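You operate a simulated robot arm through the tools that you are given. There is no shell and no other tool.

You run a simulated robot arm. Do the job below in one go: nothing can be reset, and whatever is moved stays where it is left.

## Task
Dry the wet display board in the drying oven at sixty degrees.
Fine: tray in, door shut, heat till the sheen is gone, knob off; open the door only under forty degrees.

The check looks at the end state, three seconds after you hand in, the way a careful person would. Anything else that was tipped, shoved, dropped, spilled or broken makes it a failure.

## Robot
A 7-joint arm with a two-finger parallel gripper, fixed in place. Base frame: the origin is on the floor under the middle of its stand, x ahead of it, y to its left, z up. Units: m, degrees, N and s.
It reaches about 1.479 m from its shoulder. Its first joint turns from -166.0 to 166.0 degrees. Payload 4.4 kg.
Tool frame: the origin (TCP) lies between the finger pads and is the grasp point; the fingertips stand 0.023 m ahead of it; z points along the fingers, y is the line along which they close. Largest opening 0.094 m; finger width 0.038, thickness 0.01; the body of the gripper, 0.054 by 0.096 m, starts 0.039 m behind the TCP.
Orientation is that of the tool frame in the base frame, as a unit quaternion [x, y, z, w]. With the fingers straight down and closing along the base's y, the tool's x points along the base's -x, its y along +y and its z along -z.

## Interface
- The arm moves only by the tool drive_tool. Its argument "series" is a list of rows, each a list of 7 numbers: the closure, from 0 (fully open) to 1 (shut), then the shift along the tool's x, y, z in units of 20 mm (1.0 is 20 mm), then the turn, a rotation vector about the tool's x, y, z in units of 6 degrees (1.0 is 6 degrees). In form: [[fingers, tx, ty, tz, rx, ry, rz], ...]. A call has 1 to 20 rows; each row shifts and turns the commanded pose from where the row before left it, along the tool's axes as they then stand. A call with a number of a shift or a turn outside -1 to 1 is refused whole. A row lasts 0.2 s, in which the tool goes at most 0.05 m and 8.6 degrees; a call with a longer step from one row to the next is refused whole, and so is a gripper value outside its range. Where a pose cannot be reached the arm comes as near as it can. A force on the tool above 70 N (or 10 N above the force at the start of the call, whichever is more), or a blocked arm, ends the call early, and 0.2 s more pass. Each finger travels about 0.072 m/s and halts on what it meets, pressing with about 45 N; the grip force reading is that of the motor and also rises with nothing between the fingers. The clock runs only during rows and for 0.2 s after the last one: add rows that do not move to give the fingers time. It gives the time, the measured TCP pose, the force on the tool (base axes), the opening and the grip force at its end, in the units of the frame above (readings bear some noise), with the torque about the TCP (base axes, N m) and any sound that the robot's microphone picked up.
- Cameras (640 x 400 px; columns grow to the right, rows downward): "scene" is fixed at [0.3997, -0.4984, 1.5425]; the picture's right is [0.84, -0.54, 0.00], its down [-0.37, -0.59, -0.72] and it looks along [0.39, 0.61, -0.70] (base axes); focal length 301 px, centre (320, 200). "wrist" rides on the gripper at [0.086, 0.016, -0.075] in the tool frame; the picture's right is [-0.18, 0.98, 0.00], its down [-0.58, -0.11, -0.81] and it looks along [-0.79, -0.15, 0.59] (tool axes); focal length 243 px, centre (320, 200). There is no depth. A picture from a camera that has moved, and an enlarged one, comes with that camera's place and axes in the base frame and with its lens.
- capture(camera): a new picture of that camera. No time passes.
- enlarge(camera, box): a new picture of the part [left, top, right, bottom] of that camera's present view, enlarged. No time passes.
- sign_off(): hands the job in; it is judged then, once.

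Nothing tells you positions but the pictures and the camera data. Unless the task says otherwise, let go and move clear before handing in.

The tools are called after "Request:" as name(argument=value, ...) on one line, values as JSON. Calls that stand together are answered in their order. drive_tool: Moves the arm, as the interface text tells. Its arguments: {"type":"object","properties":{"series":{"type":"array"}},"required":["series"]} The other tools are called the same way: capture (camera) takes a picture; enlarge (camera, box) takes an enlarged picture of a part of a camera's view; sign_off () hands the job in.

At the start:

```text
time: 0.0
position: [0.7732, -0.0047, 1.2648]
tool_rot: [0.0, 1.0, -0.001, 0.001]
force: [-0.3, -0.2, -0.4]
moment: [-0.04, 0.01, 0.0]
width: 0.0941
finger_force: 0.0
```

scene: 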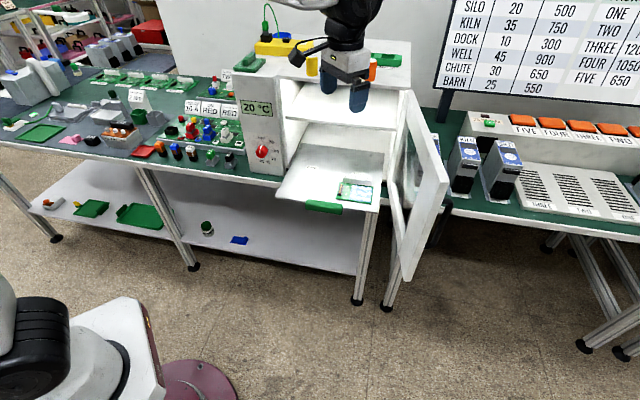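
wrist: 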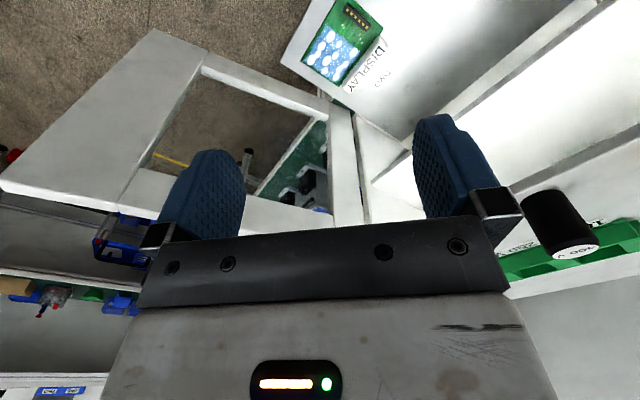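

I see an oven with its door open to the right, a tray pulled out with a green board on it, and a red knob on the front panel with a display reading 20 °C. I'll look closer before moving anything.

Request:
enlarge(camera="scene", box=[220, 40, 460, 290])

Request:
enlarge(camera="scene", box=[225, 90, 305, 180])

Request:
enlarge(camera="scene", box=[270, 140, 400, 225])

Request:
capture(camera="wrist")

```text
1.60 times, centred on (340, 165) of scene
camera zoom: at [0.3997, -0.4984, 1.5425], right [0.84, -0.54, 0.0], down [-0.37, -0.59, -0.72], along [0.39, 0.61, -0.7], focal length 481 px, centre (288, 256)
```

zoom: 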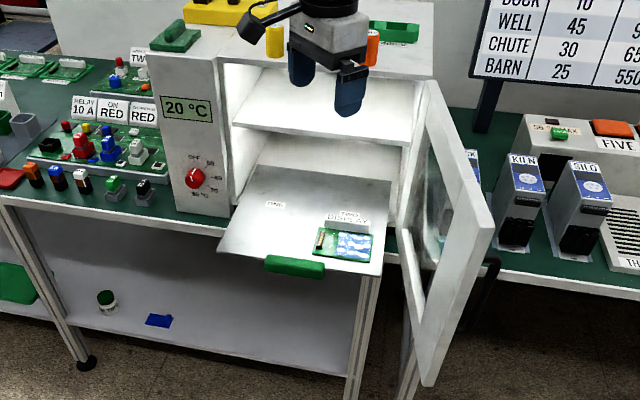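

```text
4.44 times, centred on (265, 135) of scene
camera zoom: at [0.3997, -0.4984, 1.5425], right [0.84, -0.54, 0.0], down [-0.37, -0.59, -0.72], along [0.39, 0.61, -0.7], focal length 1337 px, centre (564, 489)
```

zoom: 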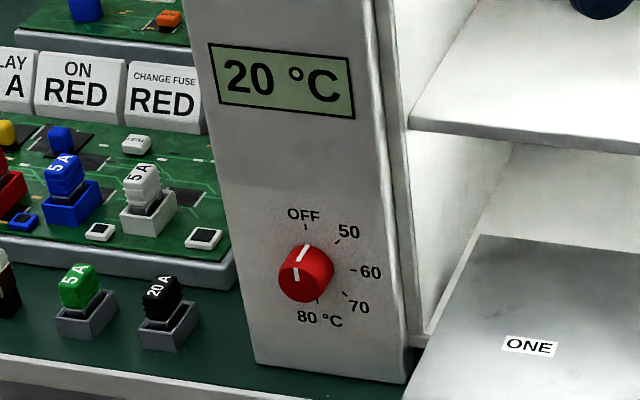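

```text
4.71 times, centred on (335, 182) of scene
camera zoom: at [0.3997, -0.4984, 1.5425], right [0.84, -0.54, 0.0], down [-0.37, -0.59, -0.72], along [0.39, 0.61, -0.7], focal length 1416 px, centre (249, 282)
```

zoom: 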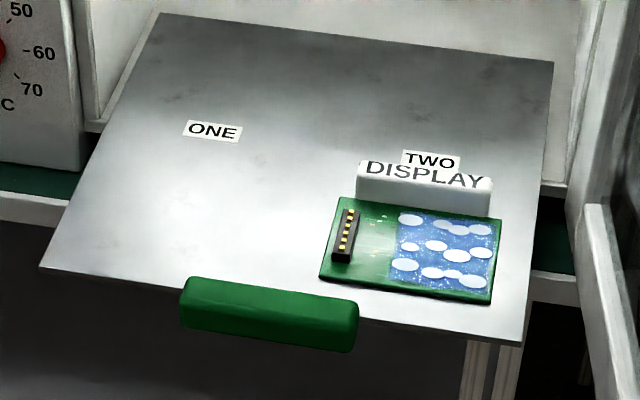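

```text
taken
camera wrist: at [0.6864, 0.0113, 1.3389], right [0.18, 0.98, 0.0], down [0.58, -0.11, 0.81], along [0.79, -0.15, -0.59], focal length 243 px, centre (320, 200)
```

wrist: 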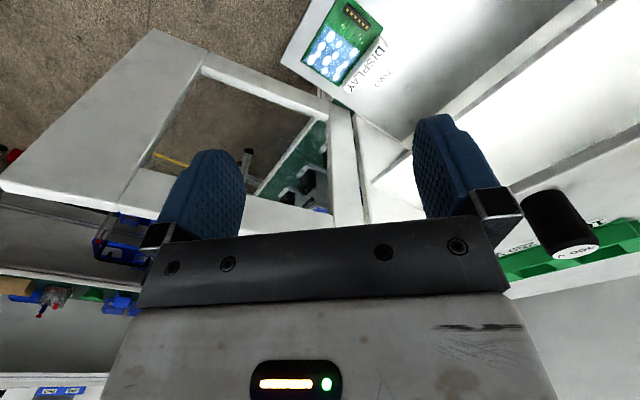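

The oven front looks turned about 45° in the base frame, with the tray out towards me and the board near (0.84, 0.0, 0.94). I'll first yaw the tool to face the oven, back off a little, and take pictures for triangulation.

Request:
drive_tool(series=[[0, 0, 0, 0, 0, 0, -0.9375], [0, 0, 0, 0, 0, 0, -0.9375], [0, 0, 0, 0, 0, 0, -0.9375], [0, 0, 0, 0, 0, 0, -0.9375], [0, 0, 0, 0, 0, 0, -0.9375], [0, 0, 0, 0, 0, 0, -0.9375], [0, 0, 0, 0, 0, 0, -0.9375], [0, 0, 0, 0, 0, 0, -0.9375], [0, 1, 0, 0, 0, 0, 0], [0, 1, 0, 0, 0, 0, 0], [0, 1, 0, 0, 0, 0, 0], [0, 1, 0, 0, 0, 0, 0], [0, 1, 0, 0, 0, 0, 0], [0, 1, 0, 0, 0, 0, 0], [0, 0, 0, 0, 0, 0, 0]])

Request:
capture(camera="wrist")

Request:
capture(camera="scene")

```text
time: 3.2
position: [0.6879, -0.0891, 1.2649]
tool_rot: [-0.383, 0.924, 0.0, 0.0]
force: [-0.2, 0.2, 0.5]
moment: [0.01, 0.0, -0.03]
width: 0.094
finger_force: 0.1
```

```text
taken
camera wrist: at [0.6162, -0.1396, 1.3397], right [-0.56, 0.83, 0.0], down [0.49, 0.33, 0.81], along [0.67, 0.46, -0.59], focal length 243 px, centre (320, 200)
```

wrist: 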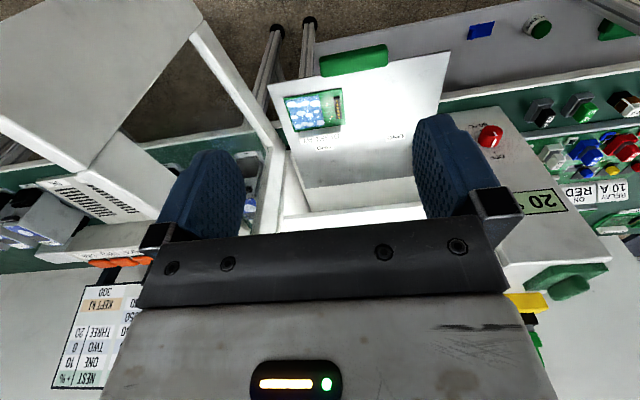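

```text
taken
```

scene: 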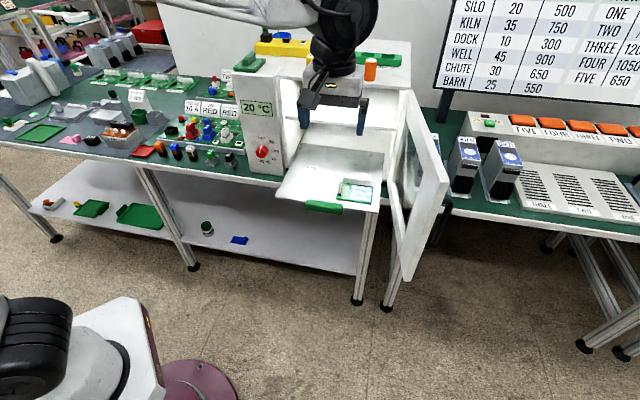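

The wrist view shows the tray, the board, the knob and the display, rotated by 180°. I'll enlarge several regions to triangulate the handle, knob and door.

Request:
enlarge(camera="wrist", box=[440, 90, 640, 215])

Request:
enlarge(camera="wrist", box=[260, 30, 460, 155])

Request:
enlarge(camera="wrist", box=[0, 0, 320, 200])

Request:
enlarge(camera="scene", box=[370, 80, 470, 290])

```text
3.20 times, centred on (540, 152) of wrist
camera zoom: at [0.6162, -0.1396, 1.3397], right [-0.56, 0.83, 0.0], down [0.49, 0.33, 0.81], along [0.67, 0.46, -0.59], focal length 776 px, centre (-384, 352)
```

zoom: 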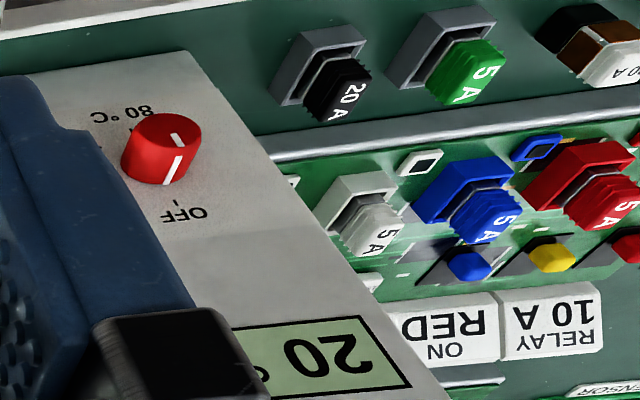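

```text
3.20 times, centred on (360, 92) of wrist
camera zoom: at [0.6162, -0.1396, 1.3397], right [-0.56, 0.83, 0.0], down [0.49, 0.33, 0.81], along [0.67, 0.46, -0.59], focal length 776 px, centre (192, 544)
```

zoom: 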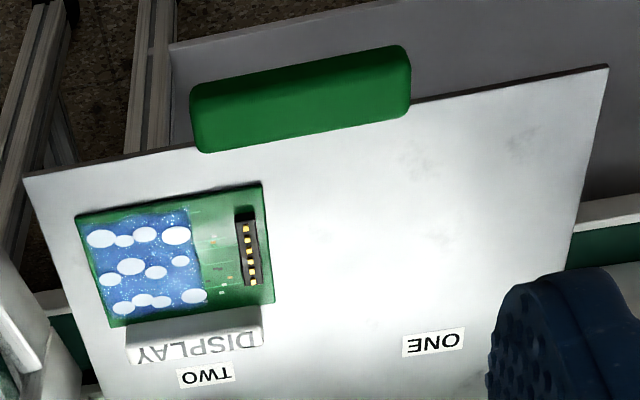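

```text
2.00 times, centred on (160, 100) of wrist
camera zoom: at [0.6162, -0.1396, 1.3397], right [-0.56, 0.83, 0.0], down [0.49, 0.33, 0.81], along [0.67, 0.46, -0.59], focal length 485 px, centre (640, 400)
```

zoom: 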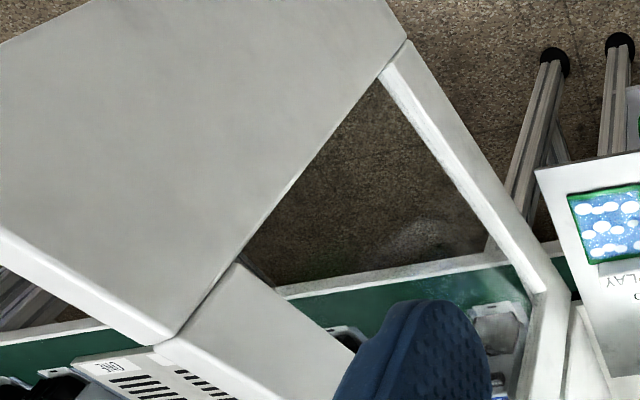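

```text
1.90 times, centred on (420, 185) of scene
camera zoom: at [0.3997, -0.4984, 1.5425], right [0.84, -0.54, 0.0], down [-0.37, -0.59, -0.72], along [0.39, 0.61, -0.7], focal length 573 px, centre (130, 229)
```

zoom: 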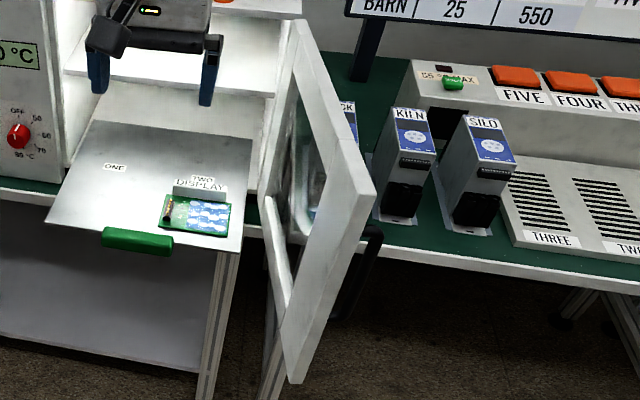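

Triangulating both views gives a front panel plane at about x+y=1.0, tray surface z≈0.925, and handle centre near (0.732, 0.002, 0.935). The door is hinged on the right and stands about 100° open; next I'll look closer at the knob and door handle.

Request:
enlarge(camera="wrist", box=[468, 115, 532, 155])

Request:
enlarge(camera="scene", box=[240, 130, 288, 170])

Request:
enlarge(camera="scene", box=[380, 80, 460, 180])

Request:
enlarge(camera="scene", box=[380, 170, 460, 290])

```text
10.00 times, centred on (500, 135) of wrist
camera zoom: at [0.6162, -0.1396, 1.3397], right [-0.56, 0.83, 0.0], down [0.49, 0.33, 0.81], along [0.67, 0.46, -0.59], focal length 2426 px, centre (-1480, 850)
```

zoom: 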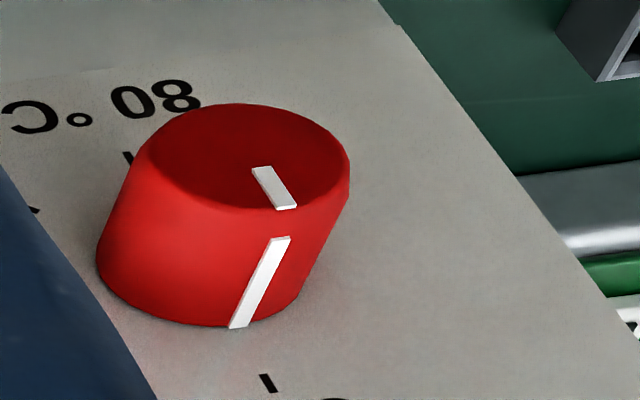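

```text
10.00 times, centred on (264, 150) of scene
camera zoom: at [0.3997, -0.4984, 1.5425], right [0.84, -0.54, 0.0], down [-0.37, -0.59, -0.72], along [0.39, 0.61, -0.7], focal length 3008 px, centre (880, 700)
```

zoom: 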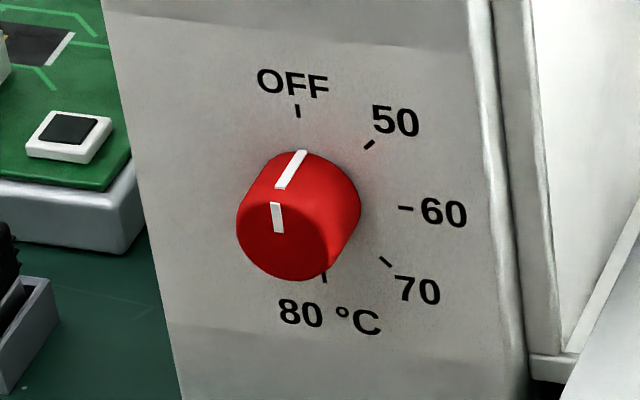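

```text
4.00 times, centred on (420, 130) of scene
camera zoom: at [0.3997, -0.4984, 1.5425], right [0.84, -0.54, 0.0], down [-0.37, -0.59, -0.72], along [0.39, 0.61, -0.7], focal length 1203 px, centre (-80, 480)
```

zoom: 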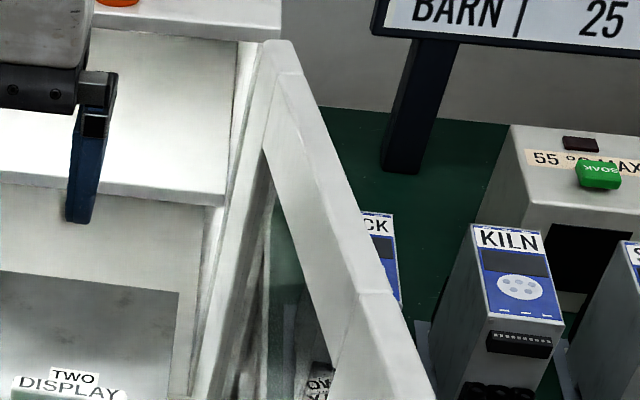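

```text
3.33 times, centred on (420, 230) of scene
camera zoom: at [0.3997, -0.4984, 1.5425], right [0.84, -0.54, 0.0], down [-0.37, -0.59, -0.72], along [0.39, 0.61, -0.7], focal length 1003 px, centre (-13, 100)
```

zoom: 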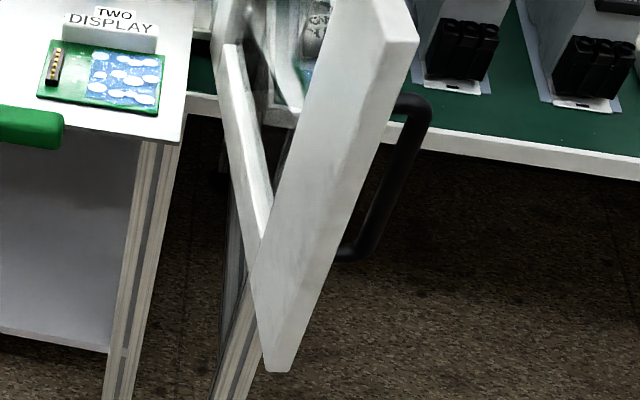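

The knob axis sits at about (0.69, 0.31, 0.968) on the panel, with OFF at the top, 60 at 90° clockwise and 80 at the bottom. I'll tilt the tool to point horizontally at the oven and close the fingers.

Request:
drive_tool(series=[[0.5, 0, 0, 0, 0, -1, 0], [1, 0, 0, 0, 0, -1, 0], [1, 0, 0, 0, 0, -1, 0], [1, 0, 0, 0, 0, -1, 0], [1, 0, 0, 0, 0, -1, 0], [1, 0, 0, 0, 0, -1, 0], [1, 0, 0, 0, 0, -1, 0], [1, 0, 0, 0, 0, -1, 0], [1, 0, 0, 0, 0, -1, 0], [1, 0, 0, 0, 0, -1, 0], [1, 0, 0, 0, 0, -1, 0], [1, 0, 0, 0, 0, -1, 0], [1, 0, 0, 0, 0, -1, 0], [1, 0, 0, 0, 0, -1, 0], [1, 0, 0, 0, 0, -1, 0], [1, 0, 0, 0, 0, 0, 0]])

Request:
capture(camera="scene")

Request:
capture(camera="wrist")

```text
time: 6.6
position: [0.689, -0.0896, 1.264]
tool_rot: [-0.27, 0.653, 0.27, 0.654]
force: [0.4, 0.0, 0.4]
moment: [0.01, -0.01, 0.02]
width: 0.0
finger_force: 42.5
```

```text
taken
```

scene: 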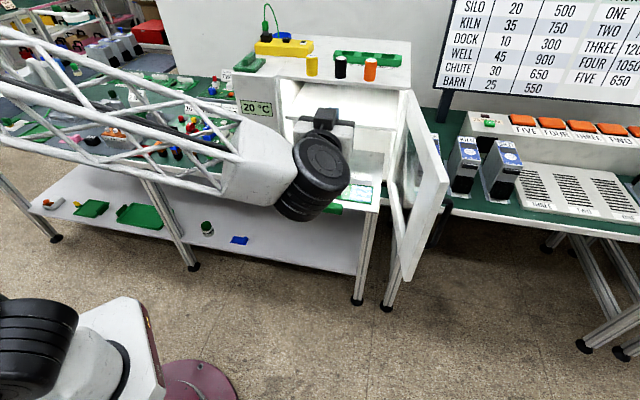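

```text
taken
camera wrist: at [0.6234, -0.1308, 1.1781], right [-0.69, 0.7, 0.18], down [-0.49, -0.65, 0.58], along [0.52, 0.31, 0.79], focal length 243 px, centre (320, 200)
```

wrist: 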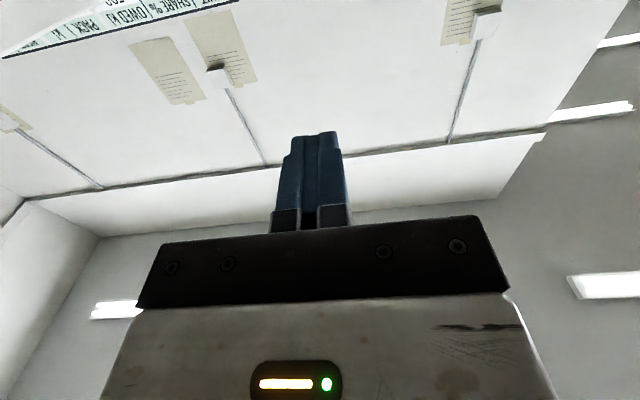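

The tool now points horizontally at the oven. I'll roll it so the camera sits on the left side, which keeps it clear of the table edge, and check that the arm follows.

Request:
drive_tool(series=[[1, 0, 0, 0, 0, 0, 1], [1, 0, 0, 0, 0, 0, 1], [1, 0, 0, 0, 0, 0, 1], [1, 0, 0, 0, 0, 0, 1], [1, 0, 0, 0, 0, 0, 1], [1, 0, 0, 0, 0, 0, 1], [1, 0, 0, 0, 0, 0, 1], [1, 0, 0, 0, 0, 0, 1], [1, 0, 0, 0, 0, 0, 1], [1, 0, 0, 0, 0, 0, 1], [1, 0, 0, 0, 0, 0, 1], [1, 0, 0, 0, 0, 0, 1], [1, 0, 0, 0, 0, 0, 1], [1, 0, 0, 0, 0, 0, 1], [1, 0, 0, 0, 0, 0, 1], [1, 0, 0, 0, 0, 0, 0]])

Request:
capture(camera="scene")

Request:
capture(camera="wrist")

```text
time: 10.0
position: [0.6883, -0.0885, 1.2637]
tool_rot: [0.27, 0.653, 0.654, 0.27]
force: [-0.6, 0.9, 0.2]
moment: [0.0, 0.01, 0.01]
width: 0.0
finger_force: 41.9
```

```text
taken
```

scene: 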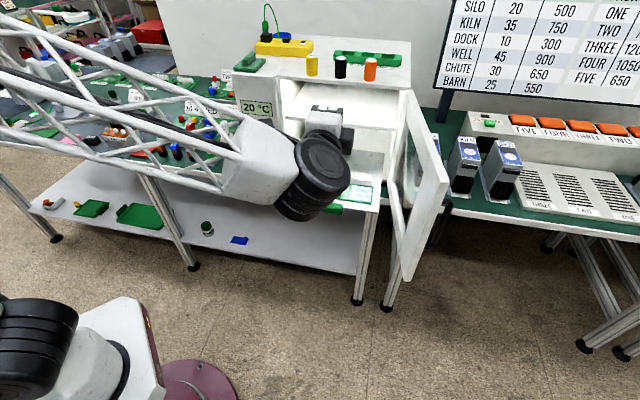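

```text
taken
camera wrist: at [0.574, -0.081, 1.2804], right [0.13, -0.13, 0.98], down [-0.16, -0.98, -0.11], along [0.98, -0.14, -0.15], focal length 243 px, centre (320, 200)
```

wrist: 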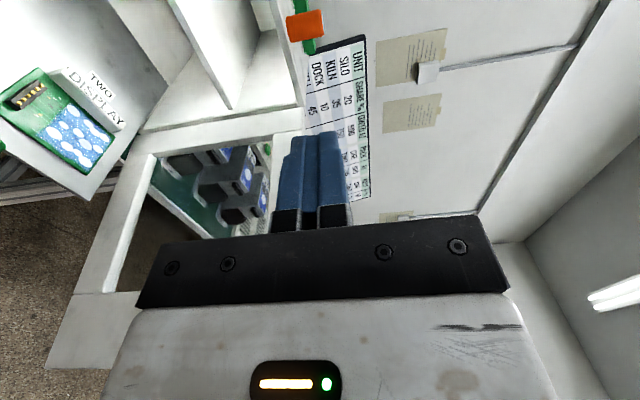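

The roll worked: tool x is now left, y is up and z points at the oven. I'll lower in front of the tray handle, staying about 6 cm short of it.

Request:
drive_tool(series=[[1, 0.0912, -0.976, 0, 0, 0, 0], [1, 0.0912, -0.976, 0, 0, 0, 0], [1, 0.0912, -0.976, 0, 0, 0, 0], [1, 0.0912, -0.976, 0, 0, 0, 0], [1, 0.0912, -0.976, 0, 0, 0, 0], [1, 0.0912, -0.976, 0, 0, 0, 0], [1, 0.0912, -0.976, 0, 0, 0, 0], [1, 0.0912, -0.976, 0, 0, 0, 0], [1, 0.0912, -0.976, 0, 0, 0, 0], [1, 0.0912, -0.976, 0, 0, 0, 0], [1, 0.0912, -0.976, 0, 0, 0, 0], [1, 0.0912, -0.976, 0, 0, 0, 0], [1, 0.0912, -0.976, 0, 0, 0, 0], [1, 0.0912, -0.976, 0, 0, 0, 0], [1, 0.0912, -0.976, 0, 0, 0, 0], [1, 0.0912, -0.976, 0, 0, 0, 0], [1, 0.0912, -0.976, 0, 0, 0, 0], [1, 0, 0, 0, 0, 0, 0]])

Request:
capture(camera="scene")

Request:
capture(camera="wrist")

```text
time: 13.8
position: [0.6657, -0.0672, 0.9337]
tool_rot: [0.27, 0.654, 0.653, 0.27]
force: [0.0, 0.4, -0.4]
moment: [-0.02, -0.02, 0.0]
width: 0.0002
finger_force: 42.5
```

```text
taken
```

scene: 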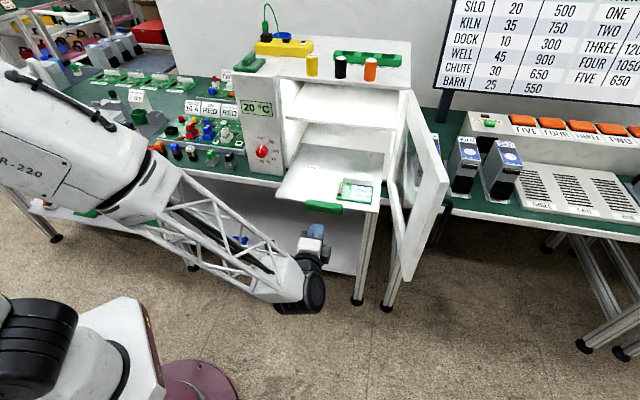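

```text
taken
camera wrist: at [0.5513, -0.0595, 0.9502], right [0.13, -0.13, 0.98], down [-0.16, -0.98, -0.11], along [0.98, -0.14, -0.15], focal length 243 px, centre (320, 200)
```

wrist: 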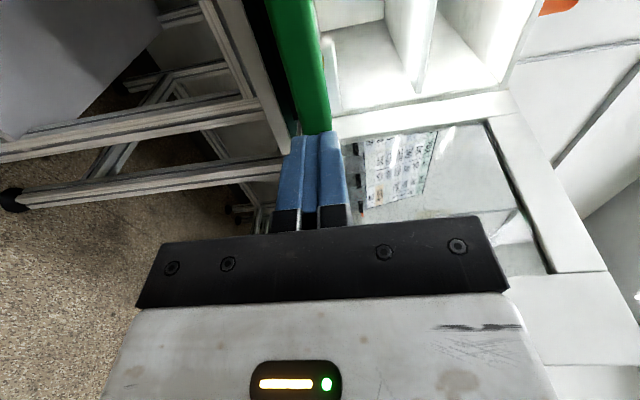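

The fingertips are level with the handle (z≈0.933) and centred on it. I'll approach and begin pushing slowly so the board does not slide.

Request:
drive_tool(series=[[1, 0, 0, 0.8, 0, 0, 0], [1, 0, 0, 0.8, 0, 0, 0], [1, 0, 0, 0.6, 0, 0, 0], [1, 0, 0, 0.3, 0, 0, 0], [1, 0, 0, 0.3, 0, 0, 0], [1, 0, 0, 0.3, 0, 0, 0], [1, 0, 0, 0.3, 0, 0, 0], [1, 0, 0, 0.3, 0, 0, 0], [1, 0, 0, 0.3, 0, 0, 0], [1, 0, 0, 0.3, 0, 0, 0], [1, 0, 0, 0.3, 0, 0, 0]])

Request:
capture(camera="scene")

```text
time: 16.2
position: [0.7309, -0.0013, 0.9315]
tool_rot: [0.271, 0.654, 0.653, 0.27]
force: [-1.0, -0.2, -0.6]
moment: [0.02, -0.03, 0.03]
width: 0.0
finger_force: 42.5
```

```text
taken
```

scene: 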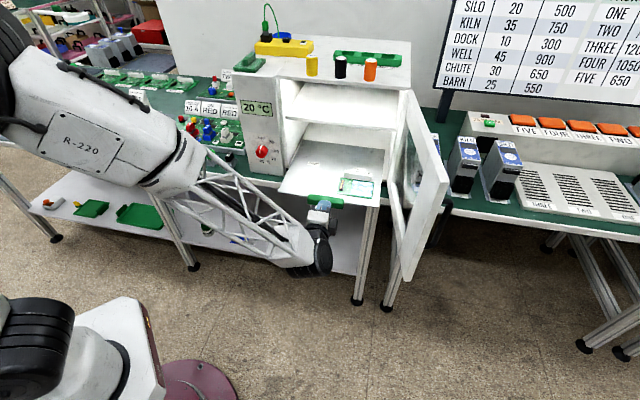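

The tray is sliding in with barely any force (about 1 N). I'll keep pushing slowly.

Request:
drive_tool(series=[[1, 0, 0, 0.3, 0, 0, 0], [1, 0, 0, 0.3, 0, 0, 0], [1, 0, 0, 0.3, 0, 0, 0], [1, 0, 0, 0.3, 0, 0, 0], [1, 0, 0, 0.3, 0, 0, 0], [1, 0, 0, 0.3, 0, 0, 0], [1, 0, 0, 0.3, 0, 0, 0], [1, 0, 0, 0.3, 0, 0, 0], [1, 0, 0, 0.3, 0, 0, 0], [1, 0, 0, 0.3, 0, 0, 0], [1, 0, 0, 0.3, 0, 0, 0], [1, 0, 0, 0.3, 0, 0, 0], [1, 0, 0, 0.3, 0, 0, 0], [1, 0, 0, 0.3, 0, 0, 0], [1, 0, 0, 0.3, 0, 0, 0], [1, 0, 0, 0.3, 0, 0, 0], [1, 0, 0, 0.3, 0, 0, 0], [1, 0, 0, 0.3, 0, 0, 0], [1, 0, 0, 0.3, 0, 0, 0], [1, 0, 0, 0.3, 0, 0, 0]])

Request:
enlarge(camera="scene", box=[240, 80, 440, 260])

Request:
capture(camera="wrist")

```text
time: 20.4
position: [0.8164, 0.0831, 0.9322]
tool_rot: [0.271, 0.653, 0.653, 0.271]
force: [-1.1, -1.0, -0.1]
moment: [0.0, -0.01, -0.03]
width: 0.0
finger_force: 42.2
```

```text
2.22 times, centred on (340, 170) of scene
camera zoom: at [0.3997, -0.4984, 1.5425], right [0.84, -0.54, 0.0], down [-0.37, -0.59, -0.72], along [0.39, 0.61, -0.7], focal length 668 px, centre (276, 267)
```

zoom: 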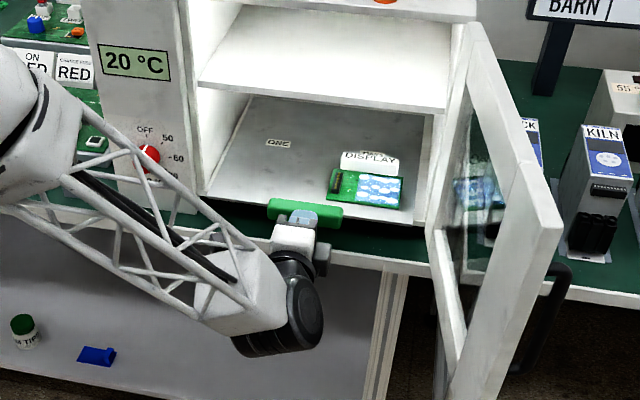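

```text
taken
camera wrist: at [0.7026, 0.0908, 0.9487], right [0.13, -0.13, 0.98], down [-0.16, -0.98, -0.11], along [0.98, -0.14, -0.15], focal length 243 px, centre (320, 200)
```

wrist: 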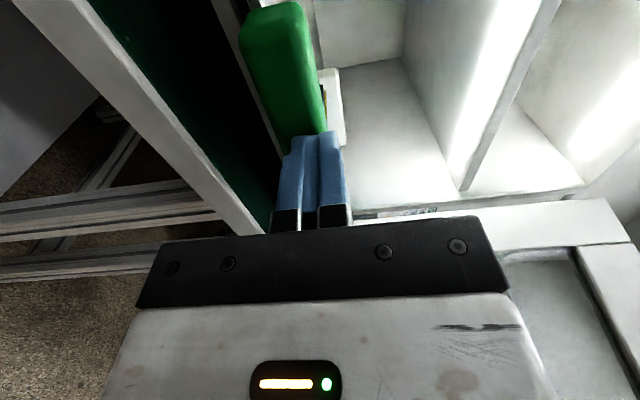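

The handle is about 5 cm short of the front plane. I'll continue in small steps, watching for the end stop.

Request:
drive_tool(series=[[1, 0, 0, 0.2, 0, 0, 0], [1, 0, 0, 0.2, 0, 0, 0], [1, 0, 0, 0.2, 0, 0, 0], [1, 0, 0, 0.2, 0, 0, 0], [1, 0, 0, 0.2, 0, 0, 0], [1, 0, 0, 0.2, 0, 0, 0], [1, 0, 0, 0.2, 0, 0, 0], [1, 0, 0, 0.2, 0, 0, 0]])

Request:
enlarge(camera="scene", box=[240, 80, 440, 260])

Request:
capture(camera="wrist")

```text
time: 22.2
position: [0.8391, 0.1052, 0.933]
tool_rot: [0.271, 0.653, 0.653, 0.271]
force: [-1.0, 0.4, 0.3]
moment: [-0.04, 0.01, 0.08]
width: 0.0
finger_force: 42.0
```

```text
2.22 times, centred on (340, 170) of scene
camera zoom: at [0.3997, -0.4984, 1.5425], right [0.84, -0.54, 0.0], down [-0.37, -0.59, -0.72], along [0.39, 0.61, -0.7], focal length 668 px, centre (276, 267)
```

zoom: 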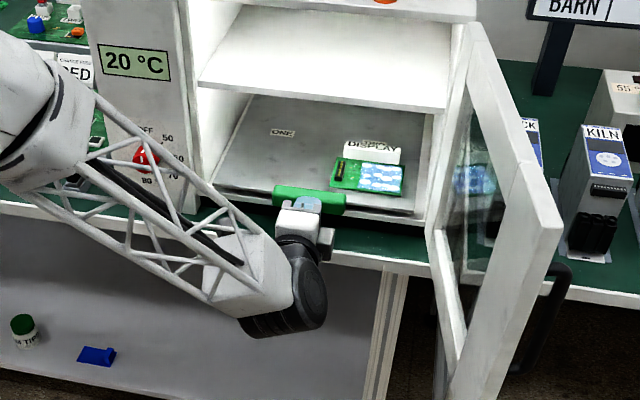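

```text
taken
camera wrist: at [0.7249, 0.113, 0.9486], right [0.13, -0.13, 0.98], down [-0.16, -0.98, -0.11], along [0.98, -0.14, -0.15], focal length 243 px, centre (320, 200)
```

wrist: 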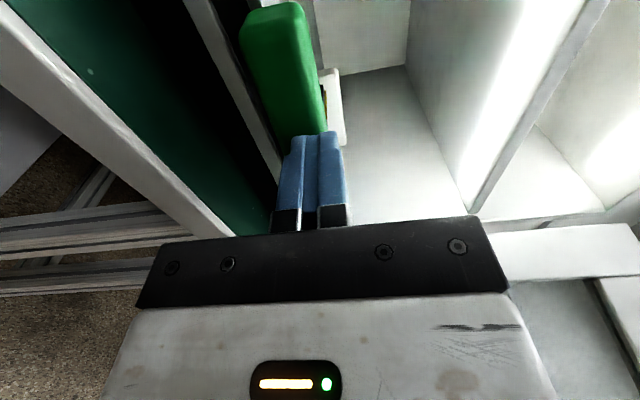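

The handle is now at the front plane and still moves freely. I'll keep going in smaller steps until the stop.

Request:
drive_tool(series=[[1, 0, 0, 0.15, 0, 0, 0], [1, 0, 0, 0.15, 0, 0, 0], [1, 0, 0, 0.15, 0, 0, 0], [1, 0, 0, 0.15, 0, 0, 0], [1, 0, 0, 0.15, 0, 0, 0]])

Request:
enlarge(camera="scene", box=[280, 100, 400, 200])

```text
time: 23.4
position: [0.85, 0.1165, 0.933]
tool_rot: [0.271, 0.654, 0.652, 0.271]
force: [-2.3, -0.7, 0.1]
moment: [0.01, 0.03, 0.02]
width: 0.0
finger_force: 43.0
```

```text
4.00 times, centred on (340, 150) of scene
camera zoom: at [0.3997, -0.4984, 1.5425], right [0.84, -0.54, 0.0], down [-0.37, -0.59, -0.72], along [0.39, 0.61, -0.7], focal length 1203 px, centre (240, 400)
```

zoom: 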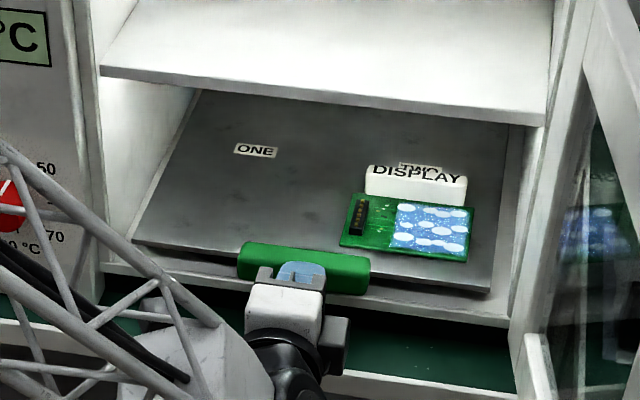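

The handle is about flush with the oven front lip. I'll nudge further to find the stop so the door clears it.

Request:
drive_tool(series=[[1, 0, 0, 0.15, 0, 0, 0], [1, 0, 0, 0.15, 0, 0, 0], [1, 0, 0, 0.15, 0, 0, 0], [1, 0, 0, 0.15, 0, 0, 0]])

Request:
enlarge(camera="scene", box=[280, 100, 400, 200])

```text
time: 24.4
position: [0.8597, 0.1251, 0.9328]
tool_rot: [0.271, 0.653, 0.653, 0.272]
force: [-0.4, -1.2, -0.5]
moment: [0.0, -0.02, 0.07]
width: 0.0001
finger_force: 42.7
```

```text
4.00 times, centred on (340, 150) of scene
camera zoom: at [0.3997, -0.4984, 1.5425], right [0.84, -0.54, 0.0], down [-0.37, -0.59, -0.72], along [0.39, 0.61, -0.7], focal length 1203 px, centre (240, 400)
```

zoom: 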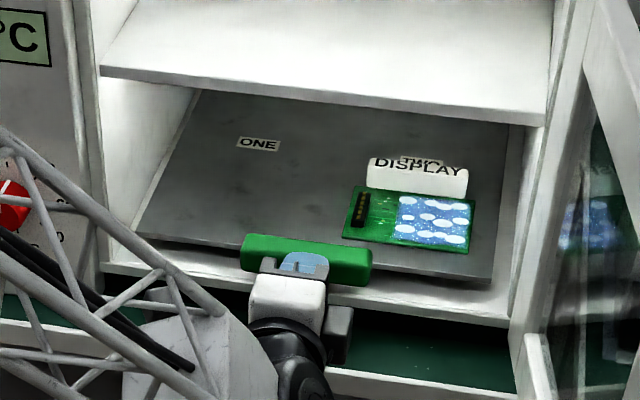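

Still free-moving at about 1 N. A few more small steps to find the stop.

Request:
drive_tool(series=[[1, 0, 0, 0.15, 0, 0, 0], [1, 0, 0, 0.15, 0, 0, 0], [1, 0, 0, 0.15, 0, 0, 0], [1, 0, 0, 0.15, 0, 0, 0]])

Request:
enlarge(camera="scene", box=[280, 100, 400, 200])

```text
time: 25.4
position: [0.8679, 0.1328, 0.9331]
tool_rot: [0.271, 0.653, 0.653, 0.271]
force: [-1.3, -0.6, -1.5]
moment: [-0.1, 0.05, 0.05]
width: 0.0002
finger_force: 42.3
```

```text
4.00 times, centred on (340, 150) of scene
camera zoom: at [0.3997, -0.4984, 1.5425], right [0.84, -0.54, 0.0], down [-0.37, -0.59, -0.72], along [0.39, 0.61, -0.7], focal length 1203 px, centre (240, 400)
```

zoom: 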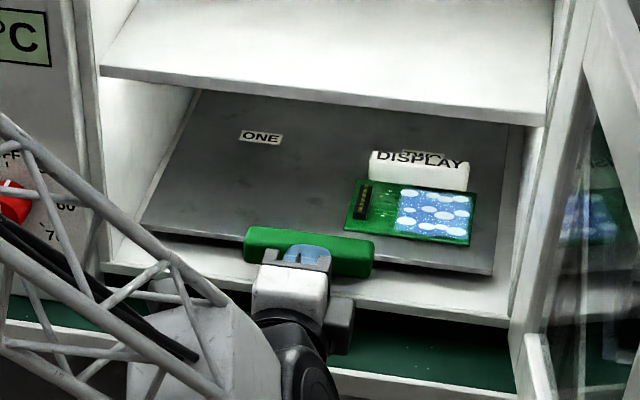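

The handle is now about 2.5 cm inside the lip and the tray is still moving freely. I'll go a bit more to seat it.

Request:
drive_tool(series=[[1, 0, 0, 0.15, 0, 0, 0], [1, 0, 0, 0.15, 0, 0, 0], [1, 0, 0, 0.15, 0, 0, 0], [1, 0, 0, 0.15, 0, 0, 0]])

Request:
enlarge(camera="scene", box=[280, 100, 400, 200])

Request:
capture(camera="wrist")

```text
time: 26.3
position: [0.8713, 0.1379, 0.9328]
tool_rot: [0.271, 0.653, 0.653, 0.272]
force: [-36.6, -19.9, 15.3]
moment: [0.29, -0.19, 0.65]
width: 0.0
finger_force: 42.1
stopped in row 4: the force on the tool passed its limit at 84 N (the readings are from after the stop); the commanded pose is now the measured one
```

```text
4.00 times, centred on (340, 150) of scene
camera zoom: at [0.3997, -0.4984, 1.5425], right [0.84, -0.54, 0.0], down [-0.37, -0.59, -0.72], along [0.39, 0.61, -0.7], focal length 1203 px, centre (240, 400)
```

zoom: 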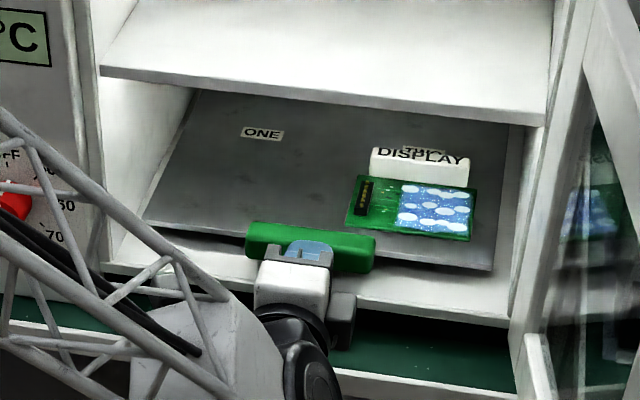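

```text
taken
camera wrist: at [0.7577, 0.1448, 0.9487], right [0.13, -0.13, 0.98], down [-0.16, -0.98, -0.11], along [0.98, -0.14, -0.15], focal length 243 px, centre (320, 200)
```

wrist: 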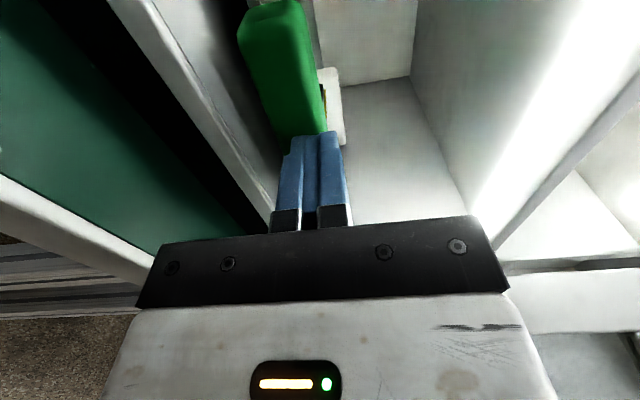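

The tray has hit its stop, with the handle about 3 cm inside the front lip and the board still in place at slot TWO. I'll back off straight out.

Request:
drive_tool(series=[[1, 0, 0, -0.3, 0, 0, 0], [1, 0, 0, -0.6, 0, 0, 0], [1, 0, 0, -1, 0, 0, 0], [1, 0, 0, -1, 0, 0, 0], [1, 0, 0, -1, 0, 0, 0], [1, 0, 0, -1, 0, 0, 0], [1, 0, 0, -1, 0, 0, 0], [1, 0, 0, -1, 0, 0, 0], [1, 0, 0, -1, 0, 0, 0], [1, 0, 0, -1, 0, 0, 0], [1, 0, 0, -1, 0, 0, 0], [1, 0, 0, -1, 0, 0, 0], [1, 0, 0, -1, 0, 0, 0], [1, 0, 0, -1, 0, 0, 0], [1, 0, 0, -1, 0, 0, 0], [1, 0, 0, 0, 0, 0, 0]])

Request:
capture(camera="scene")

Request:
capture(camera="wrist")

Request:
enlarge(camera="scene", box=[280, 90, 440, 210])

```text
time: 29.7
position: [0.6742, -0.0589, 0.9309]
tool_rot: [0.271, 0.653, 0.653, 0.271]
force: [-0.2, 0.5, 1.2]
moment: [0.0, -0.01, 0.01]
width: 0.0002
finger_force: 42.6
```

```text
taken
```

scene: 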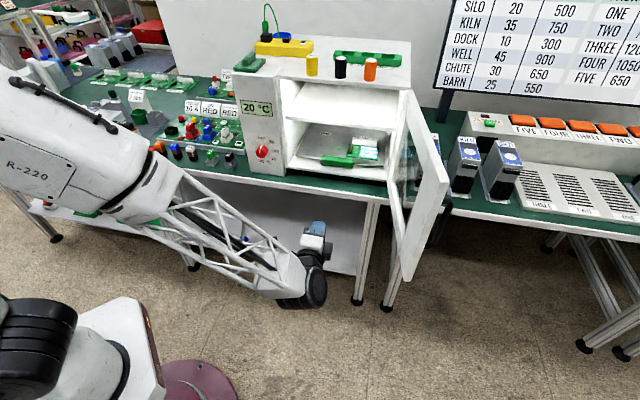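

```text
taken
camera wrist: at [0.5616, -0.052, 0.9481], right [0.13, -0.13, 0.98], down [-0.16, -0.98, -0.11], along [0.98, -0.14, -0.15], focal length 243 px, centre (320, 200)
```

wrist: 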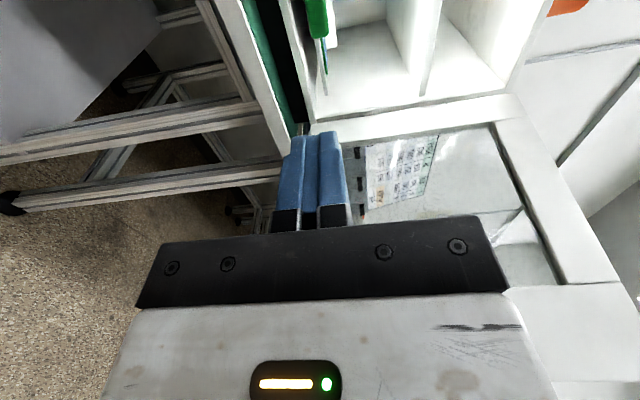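

```text
3.33 times, centred on (360, 150) of scene
camera zoom: at [0.3997, -0.4984, 1.5425], right [0.84, -0.54, 0.0], down [-0.37, -0.59, -0.72], along [0.39, 0.61, -0.7], focal length 1003 px, centre (187, 367)
```

zoom: 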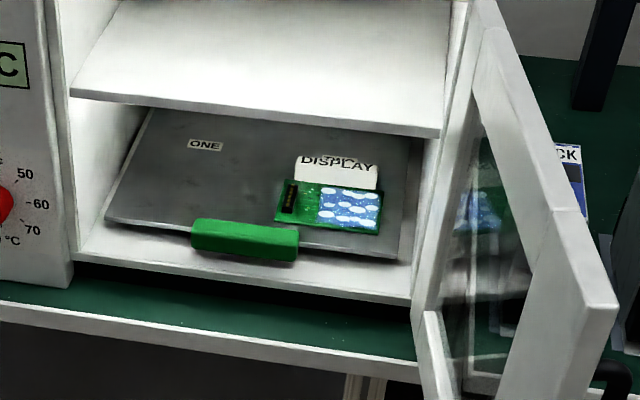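

The tray is fully in and the path is clear. I take the door's free edge to be near n≈0.36, e≈0.77 (top z≈1.21), with its black handle on the outer side. I'll rise above the door, cross to its outside, and then push it shut.

Request:
drive_tool(series=[[1, 0, 0.97, -0.1, 0, 0, 0], [1, 0, 0.97, -0.1, 0, 0, 0], [1, 0, 0.97, -0.1, 0, 0, 0], [1, 0, 0.97, -0.1, 0, 0, 0], [1, 0, 0.97, -0.1, 0, 0, 0], [1, 0, 0.97, -0.1, 0, 0, 0], [1, 0, 0.97, -0.1, 0, 0, 0], [1, 0, 0.97, -0.1, 0, 0, 0], [1, 0, 0.97, -0.1, 0, 0, 0], [1, 0, 0.97, -0.1, 0, 0, 0], [1, 0, 0.97, -0.1, 0, 0, 0], [1, 0, 0.97, -0.1, 0, 0, 0], [1, 0, 0.97, -0.1, 0, 0, 0], [1, 0, 0.97, -0.1, 0, 0, 0], [1, 0, 0.97, -0.1, 0, 0, 0], [1, 0, 0.97, -0.1, 0, 0, 0], [1, 0, 0.97, 0, 0, 0, 0], [1, 0, 0.97, 0, 0, 0, 0], [1, 0, 0.97, 0, 0, 0, 0], [1, 0, 0.97, 0, 0, 0, 0]])

Request:
capture(camera="scene")

Request:
capture(camera="wrist")

```text
time: 33.9
position: [0.6547, -0.0801, 1.3192]
tool_rot: [0.271, 0.653, 0.653, 0.271]
force: [-0.1, -0.9, 0.6]
moment: [-0.02, -0.03, 0.02]
width: 0.0
finger_force: 42.0
```

```text
taken
```

scene: 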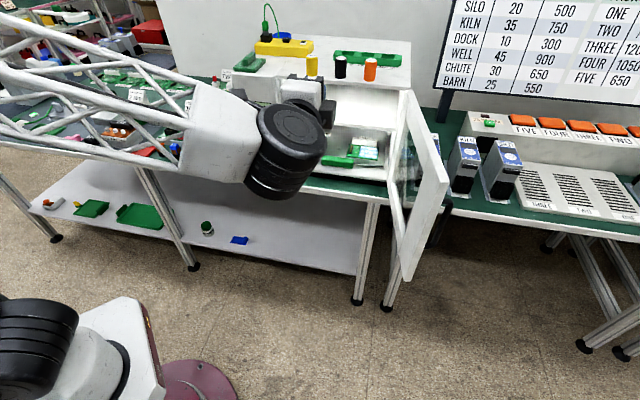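

```text
taken
camera wrist: at [0.54, -0.0733, 1.3362], right [0.13, -0.13, 0.98], down [-0.16, -0.98, -0.11], along [0.98, -0.14, -0.15], focal length 243 px, centre (320, 200)
```

wrist: 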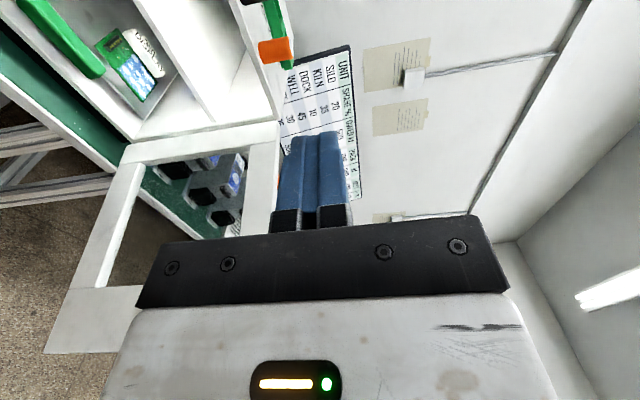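

Now crossing over the top of the door to its outer side.

Request:
drive_tool(series=[[1, -1, 0, 0, 0, 0, 0], [1, -1, 0, 0, 0, 0, 0], [1, -1, 0, 0, 0, 0, 0], [1, -1, 0, 0, 0, 0, 0], [1, -1, 0, 0, 0, 0, 0], [1, -1, 0, 0, 0, 0, 0], [1, -1, 0, 0, 0, 0, 0], [1, -1, 0, 0, 0, 0, 0], [1, -1, 0, 0, 0, 0, 0], [1, -1, 0, 0, 0, 0, 0], [1, -1, 0, 0, 0, 0, 0], [1, -1, 0, 0, 0, 0, 0], [1, -1, 0, 0, 0, 0, 0], [1, -1, 0, 0, 0, 0, 0], [1, -1, 0, 0, 0, 0, 0], [1, -1, 0, 0, 0, 0, 0], [1, -1, 0, 0, 0, 0, 0], [1, -1, 0, 0, 0, 0, 0], [1, 0, 0, 0, 0, 0, 0]])

Request:
capture(camera="scene")

Request:
capture(camera="wrist")

```text
time: 37.9
position: [0.9068, -0.337, 1.3186]
tool_rot: [0.272, 0.652, 0.654, 0.271]
force: [0.9, 0.0, 1.2]
moment: [-0.02, -0.03, -0.01]
width: 0.0
finger_force: 42.6
```

```text
taken
```

scene: 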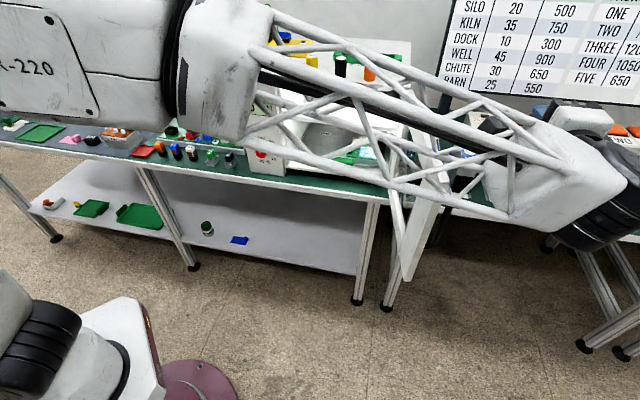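

```text
taken
camera wrist: at [0.7931, -0.3291, 1.3352], right [0.13, -0.13, 0.98], down [-0.16, -0.98, -0.11], along [0.98, -0.14, -0.15], focal length 243 px, centre (320, 200)
```

wrist: 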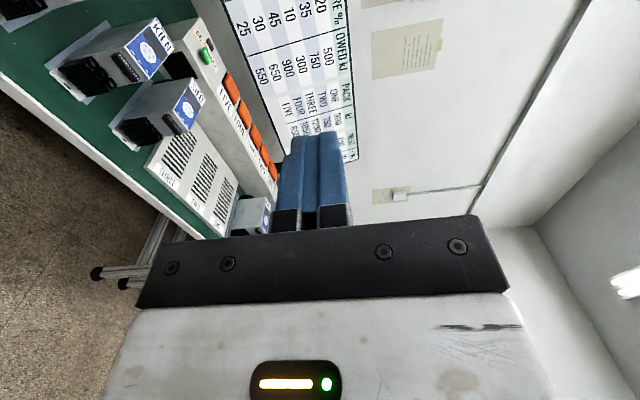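

The forearm and camera would pass too near the door edge in this orientation, so I'll switch back to fingers-down. That way only the fingertips hang beside the door's outer face, with the hand above its top.

Request:
drive_tool(series=[[1, 0, 0, 0, 0.825, 0.825, -0.825], [1, 0, 0, 0, 0.825, 0.825, -0.825], [1, 0, 0, 0, 0.825, 0.825, -0.825], [1, 0, 0, 0, 0.825, 0.825, -0.825], [1, 0, 0, 0, 0.825, 0.825, -0.825], [1, 0, 0, 0, 0.825, 0.825, -0.825], [1, 0, 0, 0, 0.825, 0.825, -0.825], [1, 0, 0, 0, 0.825, 0.825, -0.825], [1, 0, 0, 0, 0.825, 0.825, -0.825], [1, 0, 0, 0, 0.825, 0.825, -0.825], [1, 0, 0, 0, 0.825, 0.825, -0.825], [1, 0, 0, 0, 0.825, 0.825, -0.825], [1, 0, 0, 0, 0.825, 0.825, -0.825], [1, 0, 0, 0, 0.825, 0.825, -0.825], [1, 0, 0, 0, 0, 0, 0]])

Request:
capture(camera="scene")

Request:
capture(camera="wrist")

```text
time: 41.1
position: [0.9082, -0.3366, 1.3193]
tool_rot: [-0.382, 0.924, 0.0, -0.001]
force: [-0.1, 0.3, -0.4]
moment: [-0.04, -0.01, 0.01]
width: 0.0
finger_force: 42.6
```

```text
taken
```

scene: 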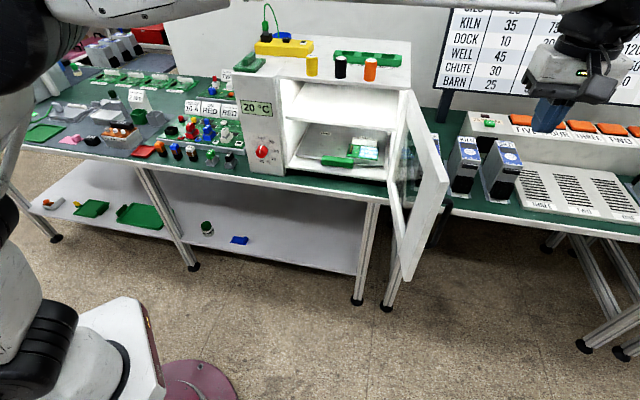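

```text
taken
camera wrist: at [0.8349, -0.3867, 1.3948], right [-0.57, 0.82, 0.0], down [0.49, 0.34, 0.81], along [0.66, 0.46, -0.59], focal length 243 px, centre (320, 200)
```

wrist: 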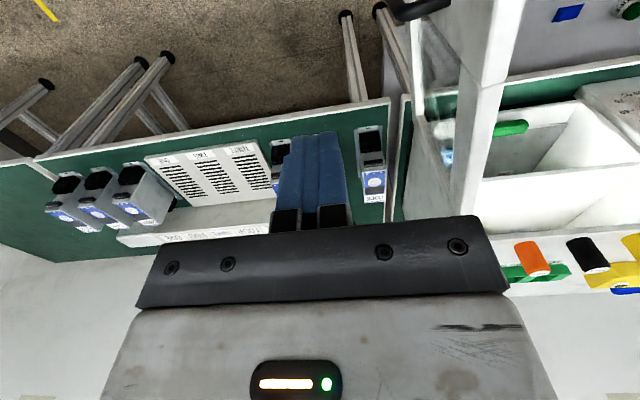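

Now I have a clear view of the door's outer side. Let me look closer at its top edge and handle for accurate contact.

Request:
enlarge(camera="wrist", box=[360, 0, 640, 220])

Request:
enlarge(camera="scene", box=[370, 80, 470, 290])

```text
1.82 times, centred on (500, 110) of wrist
camera zoom: at [0.8349, -0.3867, 1.3948], right [-0.57, 0.82, 0.0], down [0.49, 0.34, 0.81], along [0.66, 0.46, -0.59], focal length 441 px, centre (-7, 364)
```

zoom: 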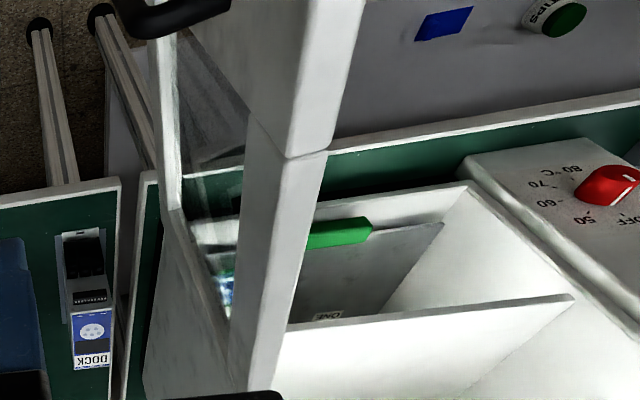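

```text
1.90 times, centred on (420, 185) of scene
camera zoom: at [0.3997, -0.4984, 1.5425], right [0.84, -0.54, 0.0], down [-0.37, -0.59, -0.72], along [0.39, 0.61, -0.7], focal length 573 px, centre (130, 229)
```

zoom: 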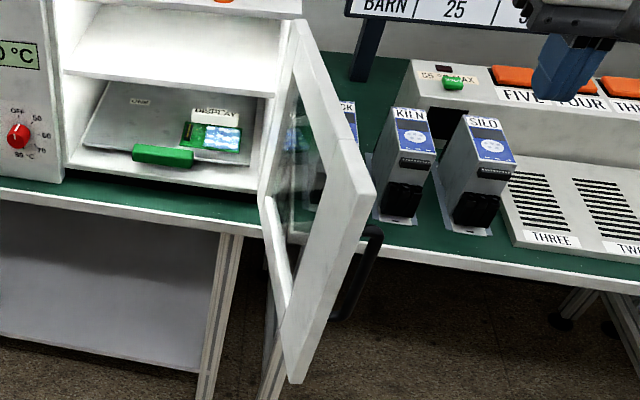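

I'll lower the closed fingertips beside the outer face (near n≈0.40, e≈0.88) and move left until contact.

Request:
drive_tool(series=[[1, 0, 0, 0.96, 0, 0, 0], [1, 0, 0, 0.96, 0, 0, 0], [1, 0, 0, 0.96, 0, 0, 0], [1, 0, 0, 0.96, 0, 0, 0], [1, 0, 0, 0.96, 0, 0, 0], [1, 0, 0, 0.96, 0, 0, 0], [1, 0, 0, 0.96, 0, 0, 0], [1, 0, 0.6, 0, 0, 0, 0], [1, 0, 0.6, 0, 0, 0, 0], [1, 0, 0.6, 0, 0, 0, 0], [1, 0, 0.6, 0, 0, 0, 0], [1, 0, 0.6, 0, 0, 0, 0], [1, 0, 0.6, 0, 0, 0, 0], [1, 0, 0, 0, 0, 0, 0]])

Request:
capture(camera="scene")

Request:
capture(camera="wrist")

```text
time: 44.1
position: [0.8568, -0.2844, 1.1859]
tool_rot: [-0.383, 0.924, 0.001, 0.0]
force: [-0.5, 0.6, -0.3]
moment: [0.02, 0.02, 0.02]
width: 0.0
finger_force: 42.3
```

```text
taken
```

scene: 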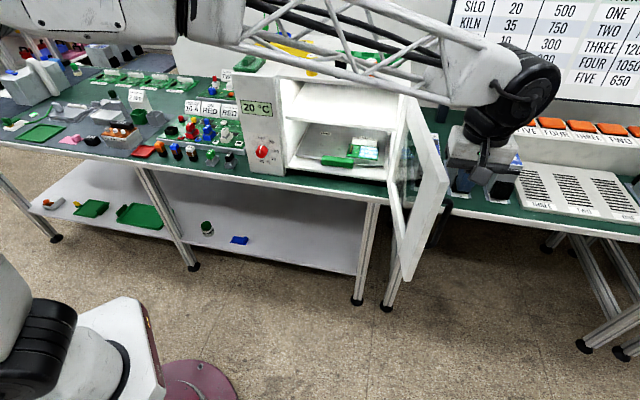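

```text
taken
camera wrist: at [0.7836, -0.3355, 1.2602], right [-0.56, 0.83, 0.0], down [0.49, 0.33, 0.81], along [0.67, 0.46, -0.59], focal length 243 px, centre (320, 200)
```

wrist: 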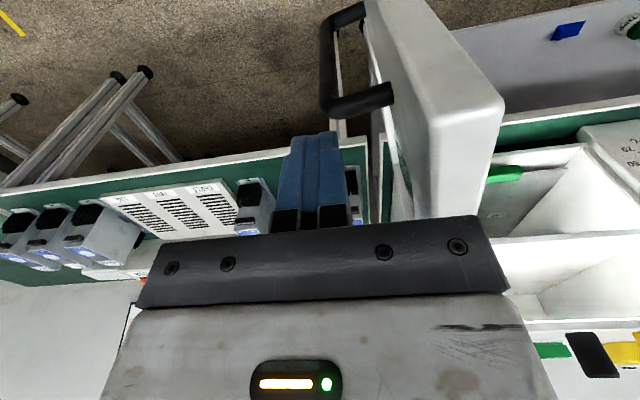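

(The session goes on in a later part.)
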